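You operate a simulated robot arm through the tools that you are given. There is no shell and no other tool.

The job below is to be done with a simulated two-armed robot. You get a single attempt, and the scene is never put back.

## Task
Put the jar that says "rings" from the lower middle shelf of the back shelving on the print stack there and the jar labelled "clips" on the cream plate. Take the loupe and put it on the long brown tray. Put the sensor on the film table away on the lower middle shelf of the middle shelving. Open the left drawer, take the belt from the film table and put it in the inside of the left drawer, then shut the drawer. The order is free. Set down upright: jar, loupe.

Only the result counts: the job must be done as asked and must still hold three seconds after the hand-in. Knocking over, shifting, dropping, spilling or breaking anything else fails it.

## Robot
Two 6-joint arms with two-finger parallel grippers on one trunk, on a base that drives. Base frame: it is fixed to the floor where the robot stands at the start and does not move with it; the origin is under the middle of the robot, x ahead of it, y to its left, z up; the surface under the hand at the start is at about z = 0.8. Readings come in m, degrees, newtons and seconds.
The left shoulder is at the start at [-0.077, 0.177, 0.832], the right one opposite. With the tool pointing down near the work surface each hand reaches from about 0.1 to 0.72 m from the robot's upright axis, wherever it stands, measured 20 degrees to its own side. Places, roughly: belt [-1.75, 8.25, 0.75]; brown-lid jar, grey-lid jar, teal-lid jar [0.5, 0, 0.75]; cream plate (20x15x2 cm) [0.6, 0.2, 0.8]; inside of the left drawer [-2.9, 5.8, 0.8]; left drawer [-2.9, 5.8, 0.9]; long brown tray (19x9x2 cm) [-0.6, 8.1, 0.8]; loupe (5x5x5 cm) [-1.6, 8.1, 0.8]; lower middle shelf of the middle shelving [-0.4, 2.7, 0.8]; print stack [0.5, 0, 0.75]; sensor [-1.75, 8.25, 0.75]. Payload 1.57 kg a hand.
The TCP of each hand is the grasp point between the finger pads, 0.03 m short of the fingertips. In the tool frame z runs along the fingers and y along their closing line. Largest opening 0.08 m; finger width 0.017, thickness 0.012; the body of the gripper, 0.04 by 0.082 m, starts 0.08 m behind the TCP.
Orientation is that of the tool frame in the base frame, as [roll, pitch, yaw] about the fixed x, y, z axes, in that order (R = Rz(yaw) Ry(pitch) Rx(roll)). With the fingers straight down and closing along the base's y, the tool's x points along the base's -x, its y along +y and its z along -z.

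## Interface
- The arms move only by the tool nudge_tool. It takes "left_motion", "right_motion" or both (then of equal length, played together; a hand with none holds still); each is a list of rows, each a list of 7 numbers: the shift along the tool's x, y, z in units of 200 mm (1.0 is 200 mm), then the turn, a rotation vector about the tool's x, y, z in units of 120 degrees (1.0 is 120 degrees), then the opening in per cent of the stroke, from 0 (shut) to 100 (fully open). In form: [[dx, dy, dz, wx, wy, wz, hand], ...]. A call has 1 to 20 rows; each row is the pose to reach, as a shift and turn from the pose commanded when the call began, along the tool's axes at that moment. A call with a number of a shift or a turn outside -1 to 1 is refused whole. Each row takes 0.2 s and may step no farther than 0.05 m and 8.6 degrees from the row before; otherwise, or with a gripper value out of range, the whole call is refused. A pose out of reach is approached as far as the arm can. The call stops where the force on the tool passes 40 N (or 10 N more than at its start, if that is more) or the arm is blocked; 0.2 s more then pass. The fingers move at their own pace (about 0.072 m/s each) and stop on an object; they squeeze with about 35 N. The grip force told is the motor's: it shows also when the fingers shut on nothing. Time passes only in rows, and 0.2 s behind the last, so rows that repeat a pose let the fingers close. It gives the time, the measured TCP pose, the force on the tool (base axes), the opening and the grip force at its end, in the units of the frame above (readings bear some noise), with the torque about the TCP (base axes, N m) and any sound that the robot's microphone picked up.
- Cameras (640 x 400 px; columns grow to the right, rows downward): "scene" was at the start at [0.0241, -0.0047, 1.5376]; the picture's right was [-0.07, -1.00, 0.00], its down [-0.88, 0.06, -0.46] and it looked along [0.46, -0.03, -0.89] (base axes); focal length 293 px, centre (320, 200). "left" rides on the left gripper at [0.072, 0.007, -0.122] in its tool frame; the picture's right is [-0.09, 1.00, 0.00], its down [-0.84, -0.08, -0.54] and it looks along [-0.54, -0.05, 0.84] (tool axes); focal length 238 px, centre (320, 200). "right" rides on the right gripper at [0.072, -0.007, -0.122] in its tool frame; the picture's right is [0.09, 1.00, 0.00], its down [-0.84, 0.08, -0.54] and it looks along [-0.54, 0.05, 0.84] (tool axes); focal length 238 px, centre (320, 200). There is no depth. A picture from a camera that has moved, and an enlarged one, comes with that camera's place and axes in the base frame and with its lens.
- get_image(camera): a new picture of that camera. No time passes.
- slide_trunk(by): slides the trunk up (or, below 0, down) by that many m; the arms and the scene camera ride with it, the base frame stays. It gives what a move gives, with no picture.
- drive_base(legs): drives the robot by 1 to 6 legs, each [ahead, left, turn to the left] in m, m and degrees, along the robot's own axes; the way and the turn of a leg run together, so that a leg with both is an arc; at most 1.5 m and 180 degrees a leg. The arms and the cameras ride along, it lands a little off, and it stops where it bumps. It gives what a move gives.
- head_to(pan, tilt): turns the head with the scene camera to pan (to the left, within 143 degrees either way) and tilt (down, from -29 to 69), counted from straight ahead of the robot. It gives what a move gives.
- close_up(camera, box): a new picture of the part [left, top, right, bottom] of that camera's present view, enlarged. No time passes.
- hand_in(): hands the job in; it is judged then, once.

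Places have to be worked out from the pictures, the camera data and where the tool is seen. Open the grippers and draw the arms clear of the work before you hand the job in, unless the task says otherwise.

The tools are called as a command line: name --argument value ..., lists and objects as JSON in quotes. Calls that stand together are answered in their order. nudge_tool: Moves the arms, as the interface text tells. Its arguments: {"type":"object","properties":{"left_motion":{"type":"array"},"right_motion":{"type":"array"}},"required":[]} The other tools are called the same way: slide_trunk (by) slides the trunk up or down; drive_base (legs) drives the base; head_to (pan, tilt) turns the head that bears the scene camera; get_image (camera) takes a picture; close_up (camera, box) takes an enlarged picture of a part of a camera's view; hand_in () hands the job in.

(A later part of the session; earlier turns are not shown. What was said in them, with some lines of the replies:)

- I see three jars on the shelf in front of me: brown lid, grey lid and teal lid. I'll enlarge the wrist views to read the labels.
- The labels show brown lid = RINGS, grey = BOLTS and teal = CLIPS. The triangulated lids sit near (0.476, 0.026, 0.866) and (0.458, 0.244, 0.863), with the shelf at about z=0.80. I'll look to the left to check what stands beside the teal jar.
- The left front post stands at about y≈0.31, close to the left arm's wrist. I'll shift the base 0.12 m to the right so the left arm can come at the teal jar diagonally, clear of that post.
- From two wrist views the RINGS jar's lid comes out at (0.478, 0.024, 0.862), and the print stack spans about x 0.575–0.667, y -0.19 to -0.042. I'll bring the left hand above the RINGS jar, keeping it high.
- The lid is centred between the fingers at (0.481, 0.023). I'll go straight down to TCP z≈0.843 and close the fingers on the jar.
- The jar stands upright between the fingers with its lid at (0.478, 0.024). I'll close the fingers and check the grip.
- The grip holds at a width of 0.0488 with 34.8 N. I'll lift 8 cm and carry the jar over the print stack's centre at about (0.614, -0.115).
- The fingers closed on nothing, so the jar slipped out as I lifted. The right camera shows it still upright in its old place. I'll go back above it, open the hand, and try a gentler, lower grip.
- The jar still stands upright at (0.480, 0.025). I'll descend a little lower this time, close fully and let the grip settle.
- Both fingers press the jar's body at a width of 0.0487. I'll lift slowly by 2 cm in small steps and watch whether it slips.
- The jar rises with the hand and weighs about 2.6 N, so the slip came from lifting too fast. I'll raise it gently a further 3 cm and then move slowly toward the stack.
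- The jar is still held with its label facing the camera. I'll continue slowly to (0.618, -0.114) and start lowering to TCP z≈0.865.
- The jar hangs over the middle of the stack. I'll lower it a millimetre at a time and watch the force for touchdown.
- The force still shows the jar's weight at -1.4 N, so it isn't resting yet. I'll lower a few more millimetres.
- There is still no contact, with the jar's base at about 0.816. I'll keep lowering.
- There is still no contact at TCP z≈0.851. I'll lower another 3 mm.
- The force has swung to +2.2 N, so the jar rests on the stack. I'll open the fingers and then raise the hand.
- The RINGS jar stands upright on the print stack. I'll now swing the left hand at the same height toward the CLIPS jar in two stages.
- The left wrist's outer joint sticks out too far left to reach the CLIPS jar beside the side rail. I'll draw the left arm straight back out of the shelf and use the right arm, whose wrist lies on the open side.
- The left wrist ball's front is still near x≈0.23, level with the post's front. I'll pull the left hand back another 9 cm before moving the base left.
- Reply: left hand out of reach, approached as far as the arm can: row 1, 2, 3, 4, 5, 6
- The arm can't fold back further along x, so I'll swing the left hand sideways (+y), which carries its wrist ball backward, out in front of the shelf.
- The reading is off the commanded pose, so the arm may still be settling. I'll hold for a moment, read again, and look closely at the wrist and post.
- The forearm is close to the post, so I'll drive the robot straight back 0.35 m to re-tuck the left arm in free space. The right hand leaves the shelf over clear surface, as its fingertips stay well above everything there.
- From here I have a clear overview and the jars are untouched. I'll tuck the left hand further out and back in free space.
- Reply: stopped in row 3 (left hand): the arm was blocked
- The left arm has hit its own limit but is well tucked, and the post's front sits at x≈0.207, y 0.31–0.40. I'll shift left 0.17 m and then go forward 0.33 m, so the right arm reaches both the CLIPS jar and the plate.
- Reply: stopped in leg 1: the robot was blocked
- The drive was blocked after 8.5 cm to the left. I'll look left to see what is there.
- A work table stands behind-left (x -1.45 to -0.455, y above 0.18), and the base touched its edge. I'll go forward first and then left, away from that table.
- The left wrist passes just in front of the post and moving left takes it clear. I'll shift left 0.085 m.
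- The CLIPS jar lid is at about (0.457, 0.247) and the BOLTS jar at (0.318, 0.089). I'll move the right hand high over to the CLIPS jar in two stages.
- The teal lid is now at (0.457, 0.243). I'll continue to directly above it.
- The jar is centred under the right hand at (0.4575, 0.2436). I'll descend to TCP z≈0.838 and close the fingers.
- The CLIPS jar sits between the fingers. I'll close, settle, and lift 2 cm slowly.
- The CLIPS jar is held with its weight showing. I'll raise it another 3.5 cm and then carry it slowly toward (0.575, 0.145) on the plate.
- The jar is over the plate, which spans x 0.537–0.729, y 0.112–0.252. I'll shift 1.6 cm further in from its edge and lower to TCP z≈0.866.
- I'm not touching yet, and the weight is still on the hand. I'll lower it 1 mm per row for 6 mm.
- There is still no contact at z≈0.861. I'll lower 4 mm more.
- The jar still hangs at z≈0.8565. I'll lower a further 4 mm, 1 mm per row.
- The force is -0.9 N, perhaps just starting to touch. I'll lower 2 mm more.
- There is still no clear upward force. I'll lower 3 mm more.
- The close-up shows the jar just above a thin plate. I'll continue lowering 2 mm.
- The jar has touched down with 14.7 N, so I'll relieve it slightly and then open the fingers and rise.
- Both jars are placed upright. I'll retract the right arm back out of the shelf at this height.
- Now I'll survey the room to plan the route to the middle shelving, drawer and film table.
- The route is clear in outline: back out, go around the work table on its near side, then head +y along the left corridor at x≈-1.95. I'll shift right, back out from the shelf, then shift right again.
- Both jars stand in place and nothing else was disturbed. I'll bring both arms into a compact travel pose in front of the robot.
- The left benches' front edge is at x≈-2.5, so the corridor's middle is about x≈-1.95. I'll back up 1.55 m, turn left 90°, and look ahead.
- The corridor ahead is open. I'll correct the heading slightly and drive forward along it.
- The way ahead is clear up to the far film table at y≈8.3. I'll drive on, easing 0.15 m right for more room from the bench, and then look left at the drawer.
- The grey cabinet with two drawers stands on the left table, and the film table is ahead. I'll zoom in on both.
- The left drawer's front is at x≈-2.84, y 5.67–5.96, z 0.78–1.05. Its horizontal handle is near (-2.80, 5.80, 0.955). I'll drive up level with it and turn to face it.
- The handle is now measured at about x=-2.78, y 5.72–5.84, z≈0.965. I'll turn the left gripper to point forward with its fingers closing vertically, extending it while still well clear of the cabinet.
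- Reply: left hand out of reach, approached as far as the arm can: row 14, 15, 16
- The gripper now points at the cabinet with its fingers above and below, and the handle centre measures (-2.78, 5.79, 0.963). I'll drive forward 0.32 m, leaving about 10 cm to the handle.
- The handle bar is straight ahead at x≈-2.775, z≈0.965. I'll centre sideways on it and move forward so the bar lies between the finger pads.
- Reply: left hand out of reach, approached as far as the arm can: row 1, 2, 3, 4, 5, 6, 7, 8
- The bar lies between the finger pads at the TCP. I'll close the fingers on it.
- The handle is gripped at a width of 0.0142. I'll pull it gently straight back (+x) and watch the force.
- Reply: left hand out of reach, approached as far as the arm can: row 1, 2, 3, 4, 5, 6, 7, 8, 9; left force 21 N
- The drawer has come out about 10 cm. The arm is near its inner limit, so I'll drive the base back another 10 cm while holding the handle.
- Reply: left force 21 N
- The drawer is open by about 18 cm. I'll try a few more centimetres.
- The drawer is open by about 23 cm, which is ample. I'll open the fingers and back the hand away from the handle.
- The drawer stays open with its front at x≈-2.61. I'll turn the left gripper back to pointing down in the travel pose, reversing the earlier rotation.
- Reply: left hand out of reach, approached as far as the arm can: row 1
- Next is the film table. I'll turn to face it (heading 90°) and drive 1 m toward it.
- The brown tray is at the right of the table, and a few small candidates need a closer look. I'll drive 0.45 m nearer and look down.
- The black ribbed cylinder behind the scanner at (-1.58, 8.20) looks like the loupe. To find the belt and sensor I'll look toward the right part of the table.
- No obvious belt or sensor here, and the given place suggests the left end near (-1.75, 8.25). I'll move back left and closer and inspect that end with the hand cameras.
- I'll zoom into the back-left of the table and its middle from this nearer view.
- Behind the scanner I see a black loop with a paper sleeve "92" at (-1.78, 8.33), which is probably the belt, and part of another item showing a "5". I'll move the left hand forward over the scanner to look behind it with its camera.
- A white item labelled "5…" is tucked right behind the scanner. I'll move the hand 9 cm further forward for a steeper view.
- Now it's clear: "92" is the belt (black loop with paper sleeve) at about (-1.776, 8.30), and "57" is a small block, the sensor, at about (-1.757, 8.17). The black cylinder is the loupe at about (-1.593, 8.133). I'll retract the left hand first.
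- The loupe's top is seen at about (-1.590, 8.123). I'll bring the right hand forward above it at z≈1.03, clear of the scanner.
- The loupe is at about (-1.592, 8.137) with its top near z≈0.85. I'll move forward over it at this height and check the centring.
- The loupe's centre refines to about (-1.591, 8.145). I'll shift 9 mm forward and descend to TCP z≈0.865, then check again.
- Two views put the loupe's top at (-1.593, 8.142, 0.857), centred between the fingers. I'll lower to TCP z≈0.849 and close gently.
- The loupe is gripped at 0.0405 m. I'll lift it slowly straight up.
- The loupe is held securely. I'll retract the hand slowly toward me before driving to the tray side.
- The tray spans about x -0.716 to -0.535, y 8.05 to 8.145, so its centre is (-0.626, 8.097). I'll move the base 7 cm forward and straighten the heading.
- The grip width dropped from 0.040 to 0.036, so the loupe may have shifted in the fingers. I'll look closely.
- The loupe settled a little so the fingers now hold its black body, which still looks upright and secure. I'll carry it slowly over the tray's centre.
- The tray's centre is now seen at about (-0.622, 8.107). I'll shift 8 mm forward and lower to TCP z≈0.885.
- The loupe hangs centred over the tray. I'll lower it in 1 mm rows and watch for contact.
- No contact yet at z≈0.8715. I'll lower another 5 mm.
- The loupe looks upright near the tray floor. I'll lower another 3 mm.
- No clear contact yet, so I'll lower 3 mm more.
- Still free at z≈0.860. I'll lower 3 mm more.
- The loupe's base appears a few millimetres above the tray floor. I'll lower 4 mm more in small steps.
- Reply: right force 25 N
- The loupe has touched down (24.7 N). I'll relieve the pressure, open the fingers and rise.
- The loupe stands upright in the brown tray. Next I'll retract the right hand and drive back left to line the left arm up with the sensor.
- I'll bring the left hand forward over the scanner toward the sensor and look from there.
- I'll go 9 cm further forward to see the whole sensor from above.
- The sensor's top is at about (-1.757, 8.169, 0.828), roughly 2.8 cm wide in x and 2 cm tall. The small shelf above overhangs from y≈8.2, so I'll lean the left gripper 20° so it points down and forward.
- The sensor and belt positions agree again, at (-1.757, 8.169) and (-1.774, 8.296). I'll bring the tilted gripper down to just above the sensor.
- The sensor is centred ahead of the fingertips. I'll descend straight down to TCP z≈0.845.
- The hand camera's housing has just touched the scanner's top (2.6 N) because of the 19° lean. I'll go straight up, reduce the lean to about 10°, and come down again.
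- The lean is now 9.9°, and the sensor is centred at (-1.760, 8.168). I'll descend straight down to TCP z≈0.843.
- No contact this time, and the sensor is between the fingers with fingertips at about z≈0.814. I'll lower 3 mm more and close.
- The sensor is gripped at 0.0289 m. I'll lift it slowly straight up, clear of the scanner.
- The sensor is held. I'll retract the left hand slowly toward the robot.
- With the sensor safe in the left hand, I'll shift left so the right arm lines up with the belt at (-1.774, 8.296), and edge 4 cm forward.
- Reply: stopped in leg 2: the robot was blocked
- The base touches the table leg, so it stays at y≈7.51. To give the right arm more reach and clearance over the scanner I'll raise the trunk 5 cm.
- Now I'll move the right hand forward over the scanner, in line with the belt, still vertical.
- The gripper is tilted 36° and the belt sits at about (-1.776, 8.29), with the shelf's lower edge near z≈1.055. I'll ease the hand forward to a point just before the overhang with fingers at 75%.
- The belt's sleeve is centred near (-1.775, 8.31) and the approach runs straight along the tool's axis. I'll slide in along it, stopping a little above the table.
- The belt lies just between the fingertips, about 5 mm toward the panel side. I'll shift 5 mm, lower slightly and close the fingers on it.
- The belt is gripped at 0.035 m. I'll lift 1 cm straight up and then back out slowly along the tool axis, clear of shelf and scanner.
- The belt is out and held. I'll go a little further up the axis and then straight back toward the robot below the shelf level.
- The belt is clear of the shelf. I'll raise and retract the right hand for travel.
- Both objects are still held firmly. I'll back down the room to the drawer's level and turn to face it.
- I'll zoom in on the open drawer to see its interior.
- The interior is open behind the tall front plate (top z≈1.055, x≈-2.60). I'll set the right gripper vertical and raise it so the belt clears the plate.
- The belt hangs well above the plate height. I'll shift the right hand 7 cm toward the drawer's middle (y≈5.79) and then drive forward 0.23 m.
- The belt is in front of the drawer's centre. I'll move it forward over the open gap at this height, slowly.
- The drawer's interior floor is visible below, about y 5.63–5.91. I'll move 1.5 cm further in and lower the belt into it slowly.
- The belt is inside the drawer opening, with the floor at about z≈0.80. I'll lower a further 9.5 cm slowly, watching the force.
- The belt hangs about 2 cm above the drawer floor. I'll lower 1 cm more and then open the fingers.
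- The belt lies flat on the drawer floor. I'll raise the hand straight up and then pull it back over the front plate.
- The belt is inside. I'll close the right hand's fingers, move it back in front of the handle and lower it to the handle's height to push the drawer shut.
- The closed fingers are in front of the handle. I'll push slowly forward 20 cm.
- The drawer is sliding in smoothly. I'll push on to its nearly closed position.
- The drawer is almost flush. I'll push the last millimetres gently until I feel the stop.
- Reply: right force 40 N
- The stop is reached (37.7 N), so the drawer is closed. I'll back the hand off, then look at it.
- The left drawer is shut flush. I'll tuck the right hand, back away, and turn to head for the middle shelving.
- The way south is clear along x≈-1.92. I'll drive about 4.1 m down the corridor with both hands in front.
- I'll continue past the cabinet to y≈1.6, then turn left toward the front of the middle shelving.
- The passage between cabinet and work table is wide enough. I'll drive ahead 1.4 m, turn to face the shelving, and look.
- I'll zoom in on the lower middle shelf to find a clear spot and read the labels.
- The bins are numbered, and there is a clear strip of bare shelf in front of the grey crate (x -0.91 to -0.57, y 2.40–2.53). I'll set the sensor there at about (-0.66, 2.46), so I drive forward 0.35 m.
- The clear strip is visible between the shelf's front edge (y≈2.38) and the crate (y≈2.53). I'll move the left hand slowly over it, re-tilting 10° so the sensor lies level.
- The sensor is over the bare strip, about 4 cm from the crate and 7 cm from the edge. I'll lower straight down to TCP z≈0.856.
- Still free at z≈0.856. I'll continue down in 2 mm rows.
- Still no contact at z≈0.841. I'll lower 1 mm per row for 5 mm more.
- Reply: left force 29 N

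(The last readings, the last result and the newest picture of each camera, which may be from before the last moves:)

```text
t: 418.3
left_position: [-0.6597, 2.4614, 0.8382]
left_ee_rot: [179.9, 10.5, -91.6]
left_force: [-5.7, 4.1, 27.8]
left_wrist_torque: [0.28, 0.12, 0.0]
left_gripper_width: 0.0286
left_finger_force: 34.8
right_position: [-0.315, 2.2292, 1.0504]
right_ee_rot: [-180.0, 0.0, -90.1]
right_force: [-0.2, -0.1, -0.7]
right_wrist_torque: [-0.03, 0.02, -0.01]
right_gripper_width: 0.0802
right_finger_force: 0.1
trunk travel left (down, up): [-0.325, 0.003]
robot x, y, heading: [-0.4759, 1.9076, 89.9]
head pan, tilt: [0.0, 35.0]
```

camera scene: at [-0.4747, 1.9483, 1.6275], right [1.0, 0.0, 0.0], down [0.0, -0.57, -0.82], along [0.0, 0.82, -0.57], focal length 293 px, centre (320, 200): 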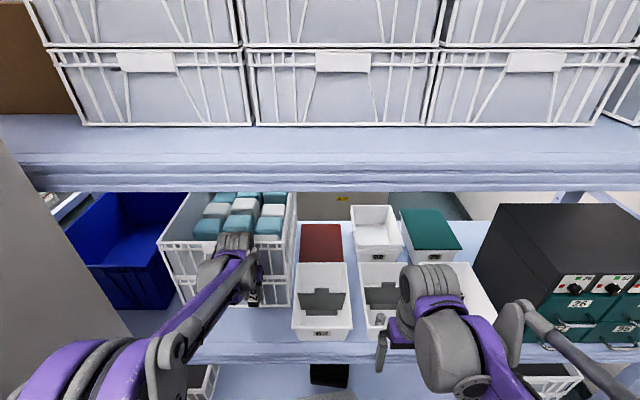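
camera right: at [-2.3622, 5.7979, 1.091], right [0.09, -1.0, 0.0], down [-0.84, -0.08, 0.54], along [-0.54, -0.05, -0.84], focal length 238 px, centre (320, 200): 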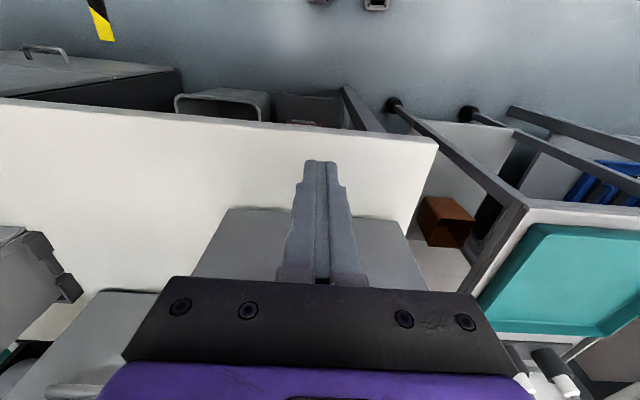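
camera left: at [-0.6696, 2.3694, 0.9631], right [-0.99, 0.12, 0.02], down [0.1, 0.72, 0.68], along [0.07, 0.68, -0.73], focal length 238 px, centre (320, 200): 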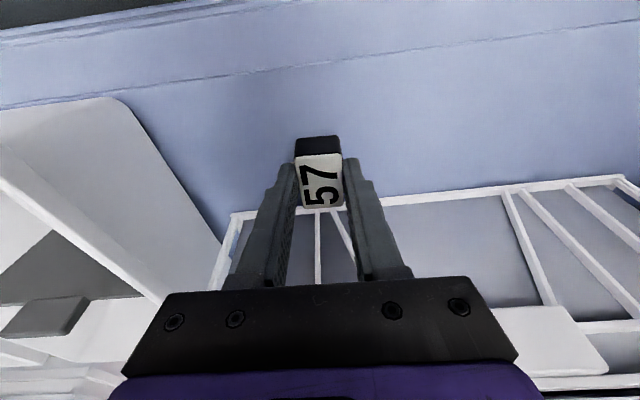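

The sensor has touched the shelf (27.8 N). I'll relieve the pressure, open the fingers and rise.

nudge_tool --left_motion '[[-0.001, 0, -0.005, 0, 0, 0, 0], [-0.0016, 0, -0.009, 0, 0, 0, 0], [-0.0016, 0, -0.009, 0, 0, 0, 0]]'

nudge_tool --left_motion '[[0, 0, 0, 0, 0, 0, 42], [0, 0, 0, 0, 0, 0, 55], [0, 0, 0, 0, 0, 0, 75], [0, 0, 0, 0, 0, 0, 100], [0, 0, 0, 0, 0, 0, 100]]'

nudge_tool --left_motion '[[-0.009, 0, -0.05, 0, 0, 0, 100], [-0.027, 0, -0.15, 0, 0, 0, 100], [-0.055, 0, -0.3, 0, 0, 0, 100], [-0.09, 0, -0.5, 0, 0, 0, 100], [-0.127, 0, -0.7, 0, 0, 0, 100], [-0.127, 0, -0.7, 0, 0, 0, 100]]'

get_image --camera "left"

get_image --camera "scene"

```text
t: 419.1
left_position: [-0.6594, 2.4609, 0.8381]
left_ee_rot: [-179.8, 10.2, -91.5]
left_force: [-2.3, 0.6, 7.4]
left_wrist_torque: [0.11, 0.12, 0.0]
left_gripper_width: 0.0286
left_finger_force: 35.0
right_position: [-0.3144, 2.23, 1.0496]
right_ee_rot: [180.0, 0.1, -90.2]
right_force: [-0.4, 0.1, 0.6]
right_wrist_torque: [0.02, -0.04, -0.02]
right_gripper_width: 0.08
right_finger_force: 0.1
trunk travel left (down, up): [-0.325, 0.003]
robot x, y, heading: [-0.4768, 1.9048, 89.9]
head pan, tilt: [0.0, 35.0]
```

```text
t: 420.3
left_position: [-0.6585, 2.4604, 0.8397]
left_ee_rot: [-180.0, 10.3, -91.4]
left_force: [-0.4, -0.3, 0.0]
left_wrist_torque: [-0.01, -0.01, -0.01]
left_gripper_width: 0.0801
left_finger_force: 0.1
right_position: [-0.3134, 2.2299, 1.0491]
right_ee_rot: [-180.0, 0.0, -90.2]
right_force: [-0.3, 0.1, -0.6]
right_wrist_torque: [0.04, -0.03, -0.03]
right_gripper_width: 0.08
right_finger_force: 0.1
trunk travel left (down, up): [-0.325, 0.003]
robot x, y, heading: [-0.4734, 1.9074, 89.9]
head pan, tilt: [0.0, 35.0]
```

```text
t: 421.7
left_position: [-0.6597, 2.4611, 0.9801]
left_ee_rot: [-180.0, 10.4, -91.5]
left_force: [0.2, -1.4, -0.9]
left_wrist_torque: [0.02, 0.02, 0.01]
left_gripper_width: 0.0801
left_finger_force: 0.2
right_position: [-0.3142, 2.231, 1.0499]
right_ee_rot: [180.0, 0.0, -90.3]
right_force: [0.1, 0.4, -0.8]
right_wrist_torque: [0.01, -0.01, -0.03]
right_gripper_width: 0.0798
right_finger_force: 0.1
trunk travel left (down, up): [-0.325, 0.003]
robot x, y, heading: [-0.4774, 1.9054, 89.7]
head pan, tilt: [0.0, 35.0]
```

```text
taken
camera left: at [-0.6709, 2.369, 1.0887], right [-0.99, 0.12, 0.02], down [0.1, 0.72, 0.68], along [0.07, 0.68, -0.73], focal length 238 px, centre (320, 200)
```

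left: 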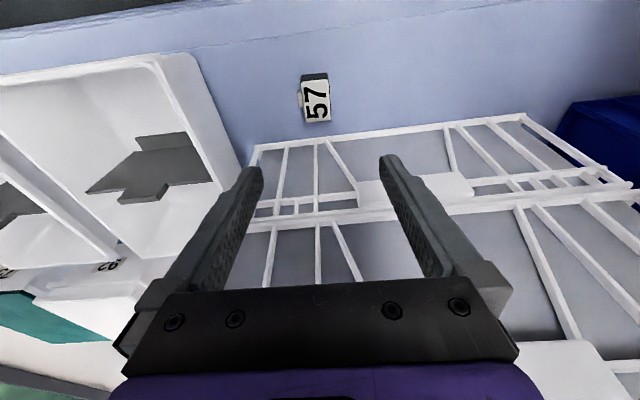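

```text
taken
camera scene: at [-0.4748, 1.9487, 1.6275], right [1.0, 0.0, 0.0], down [0.0, -0.57, -0.82], along [0.0, 0.82, -0.57], focal length 293 px, centre (320, 200)
```

scene: 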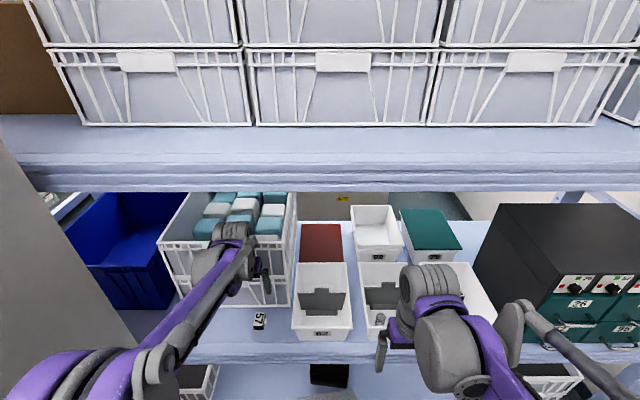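

The sensor rests on the shelf. I'll retract the left hand and back the robot away, arms clear.

nudge_tool --left_motion '[[0.08, 0, -0.05, 0, 0, 0, 100], [0.22, 0, -0.1, 0, 0.02, 0, 100], [0.4, 0, -0.15, 0, 0.04, 0, 100], [0.6, 0, -0.2, 0, 0.06, 0, 100], [0.8, 0, -0.25, 0, 0.08, 0, 100], [1.0, 0, -0.3, 0, 0.083, 0, 100]]'

drive_base --legs '[[-0.35, 0, 0]]'

get_image --camera "scene"

head_to --pan -130 --tilt 20

get_image --camera "scene"

```text
t: 423.1
left_position: [-0.6655, 2.2512, 1.0036]
left_ee_rot: [-180.0, 0.5, -91.5]
left_force: [0.2, -0.8, 0.1]
left_wrist_torque: [0.02, -0.01, 0.0]
left_gripper_width: 0.08
left_finger_force: 0.0
right_position: [-0.3139, 2.2278, 1.0504]
right_ee_rot: [180.0, 0.1, -90.2]
right_force: [0.6, -0.6, 0.3]
right_wrist_torque: [0.03, 0.0, 0.0]
right_gripper_width: 0.0801
right_finger_force: 0.0
trunk travel left (down, up): [-0.325, 0.003]
robot x, y, heading: [-0.4757, 1.9053, 89.8]
head pan, tilt: [0.0, 35.0]
```

```text
t: 425.4
left_position: [-0.6662, 1.8966, 1.0045]
left_ee_rot: [179.9, 0.4, -91.4]
left_force: [0.6, 1.1, -0.3]
left_wrist_torque: [0.0, -0.01, 0.0]
left_gripper_width: 0.0801
left_finger_force: 0.1
right_position: [-0.316, 1.8747, 1.0499]
right_ee_rot: [-180.0, 0.0, -90.1]
right_force: [-0.9, -0.4, -0.6]
right_wrist_torque: [0.0, -0.01, 0.04]
right_gripper_width: 0.08
right_finger_force: 0.0
trunk travel left (down, up): [-0.325, 0.003]
robot x, y, heading: [-0.4787, 1.5479, 89.8]
head pan, tilt: [0.0, 35.0]
```

```text
taken
camera scene: at [-0.4758, 1.592, 1.6277], right [1.0, 0.0, 0.0], down [0.0, -0.57, -0.82], along [0.0, 0.82, -0.57], focal length 293 px, centre (320, 200)
```

scene: 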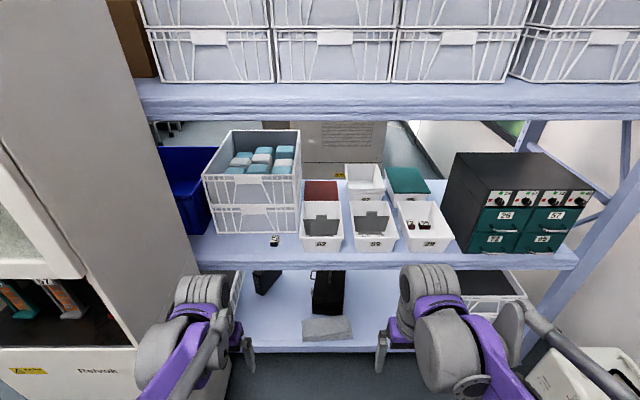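

```text
t: 427.6
left_position: [-0.6669, 1.8956, 1.0047]
left_ee_rot: [-179.9, 0.4, -91.6]
left_force: [-1.4, -1.2, 0.3]
left_wrist_torque: [0.02, -0.02, -0.01]
left_gripper_width: 0.0799
left_finger_force: 0.0
right_position: [-0.3159, 1.8733, 1.0502]
right_ee_rot: [179.9, 0.1, -90.1]
right_force: [0.4, 0.0, 0.1]
right_wrist_torque: [0.0, -0.01, 0.01]
right_gripper_width: 0.08
right_finger_force: 0.1
trunk travel left (down, up): [-0.325, 0.003]
robot x, y, heading: [-0.4751, 1.5474, 89.9]
head pan, tilt: [-130.0, 20.0]
```

```text
taken
camera scene: at [-0.4048, 1.4434, 1.6514], right [-0.64, -0.76, 0.0], down [-0.26, 0.22, -0.94], along [0.72, -0.61, -0.34], focal length 293 px, centre (320, 200)
```

scene: 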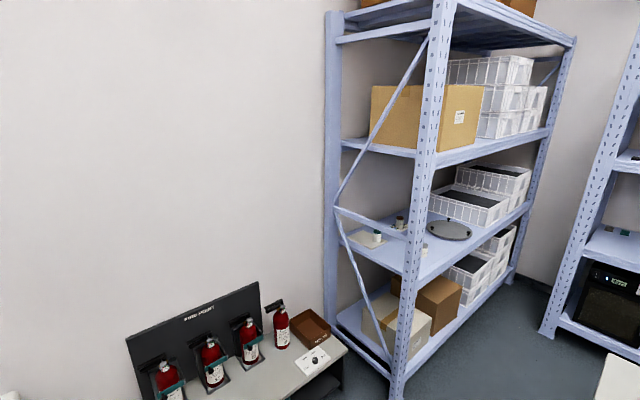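

close_up --camera "scene" --box '[330, 190, 510, 310]'

close_up --camera "scene" --box '[110, 270, 350, 400]'

```text
3.33 times, centred on (420, 250) of scene
camera zoom: at [-0.4048, 1.4434, 1.6514], right [-0.64, -0.76, 0.0], down [-0.26, 0.22, -0.94], along [0.72, -0.61, -0.34], focal length 976 px, centre (-13, 33)
```

zoom: 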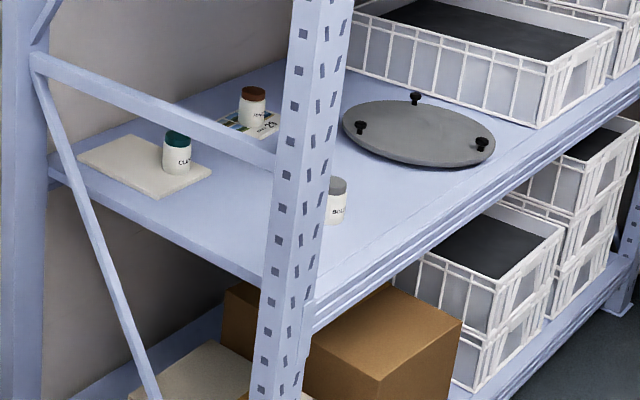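

```text
2.67 times, centred on (230, 335) of scene
camera zoom: at [-0.4048, 1.4434, 1.6514], right [-0.64, -0.76, 0.0], down [-0.26, 0.22, -0.94], along [0.72, -0.61, -0.34], focal length 781 px, centre (560, -160)
```

zoom: 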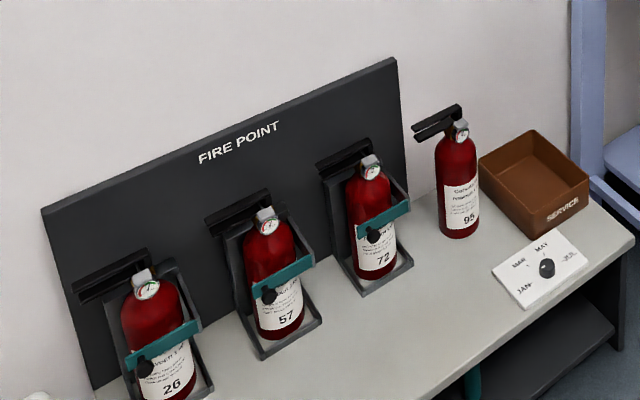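

Everything checks out: RINGS is upright on the print stack, CLIPS is on the cream plate, the loupe is upright in the brown tray, the sensor is on the shelf and the belt is in the shut drawer. Both grippers are open and clear of the work, so I'm handing in.

hand_in

```text
The job is handed in.
```

I did every part of the job and handed it in; I don't have the judge's result. When I last saw each item, this was its state:

- **RINGS jar:** upright on the print stack on the back shelving.
- **CLIPS jar:** upright on the cream plate.
- **Loupe:** upright in the long brown tray. It slipped a few millimetres in the grip while I carried it, but it was set down straight.
- **Sensor:** I took this to be the small block labelled "57" behind the scanner. It now sits on bare shelf in front of the grey crate, on the lower middle shelf of the middle shelving.
- **Belt:** I took this to be the black loop in the "92" paper sleeve. It was lying flat on the left drawer's floor before I pushed the drawer shut against its stop.

Some things along the way could matter to the judging:

- **First lift of the RINGS jar:** it slipped out of the fingers and stayed standing where it was.
- **Scanner:** the left hand's camera housing touched its top lightly (about 2.6 N).
- **Base:** it bumped the work table once and the film table's leg once. I saw no sign that the scanner or either table had moved.

Both grippers are open, and the arms are clear of the work.
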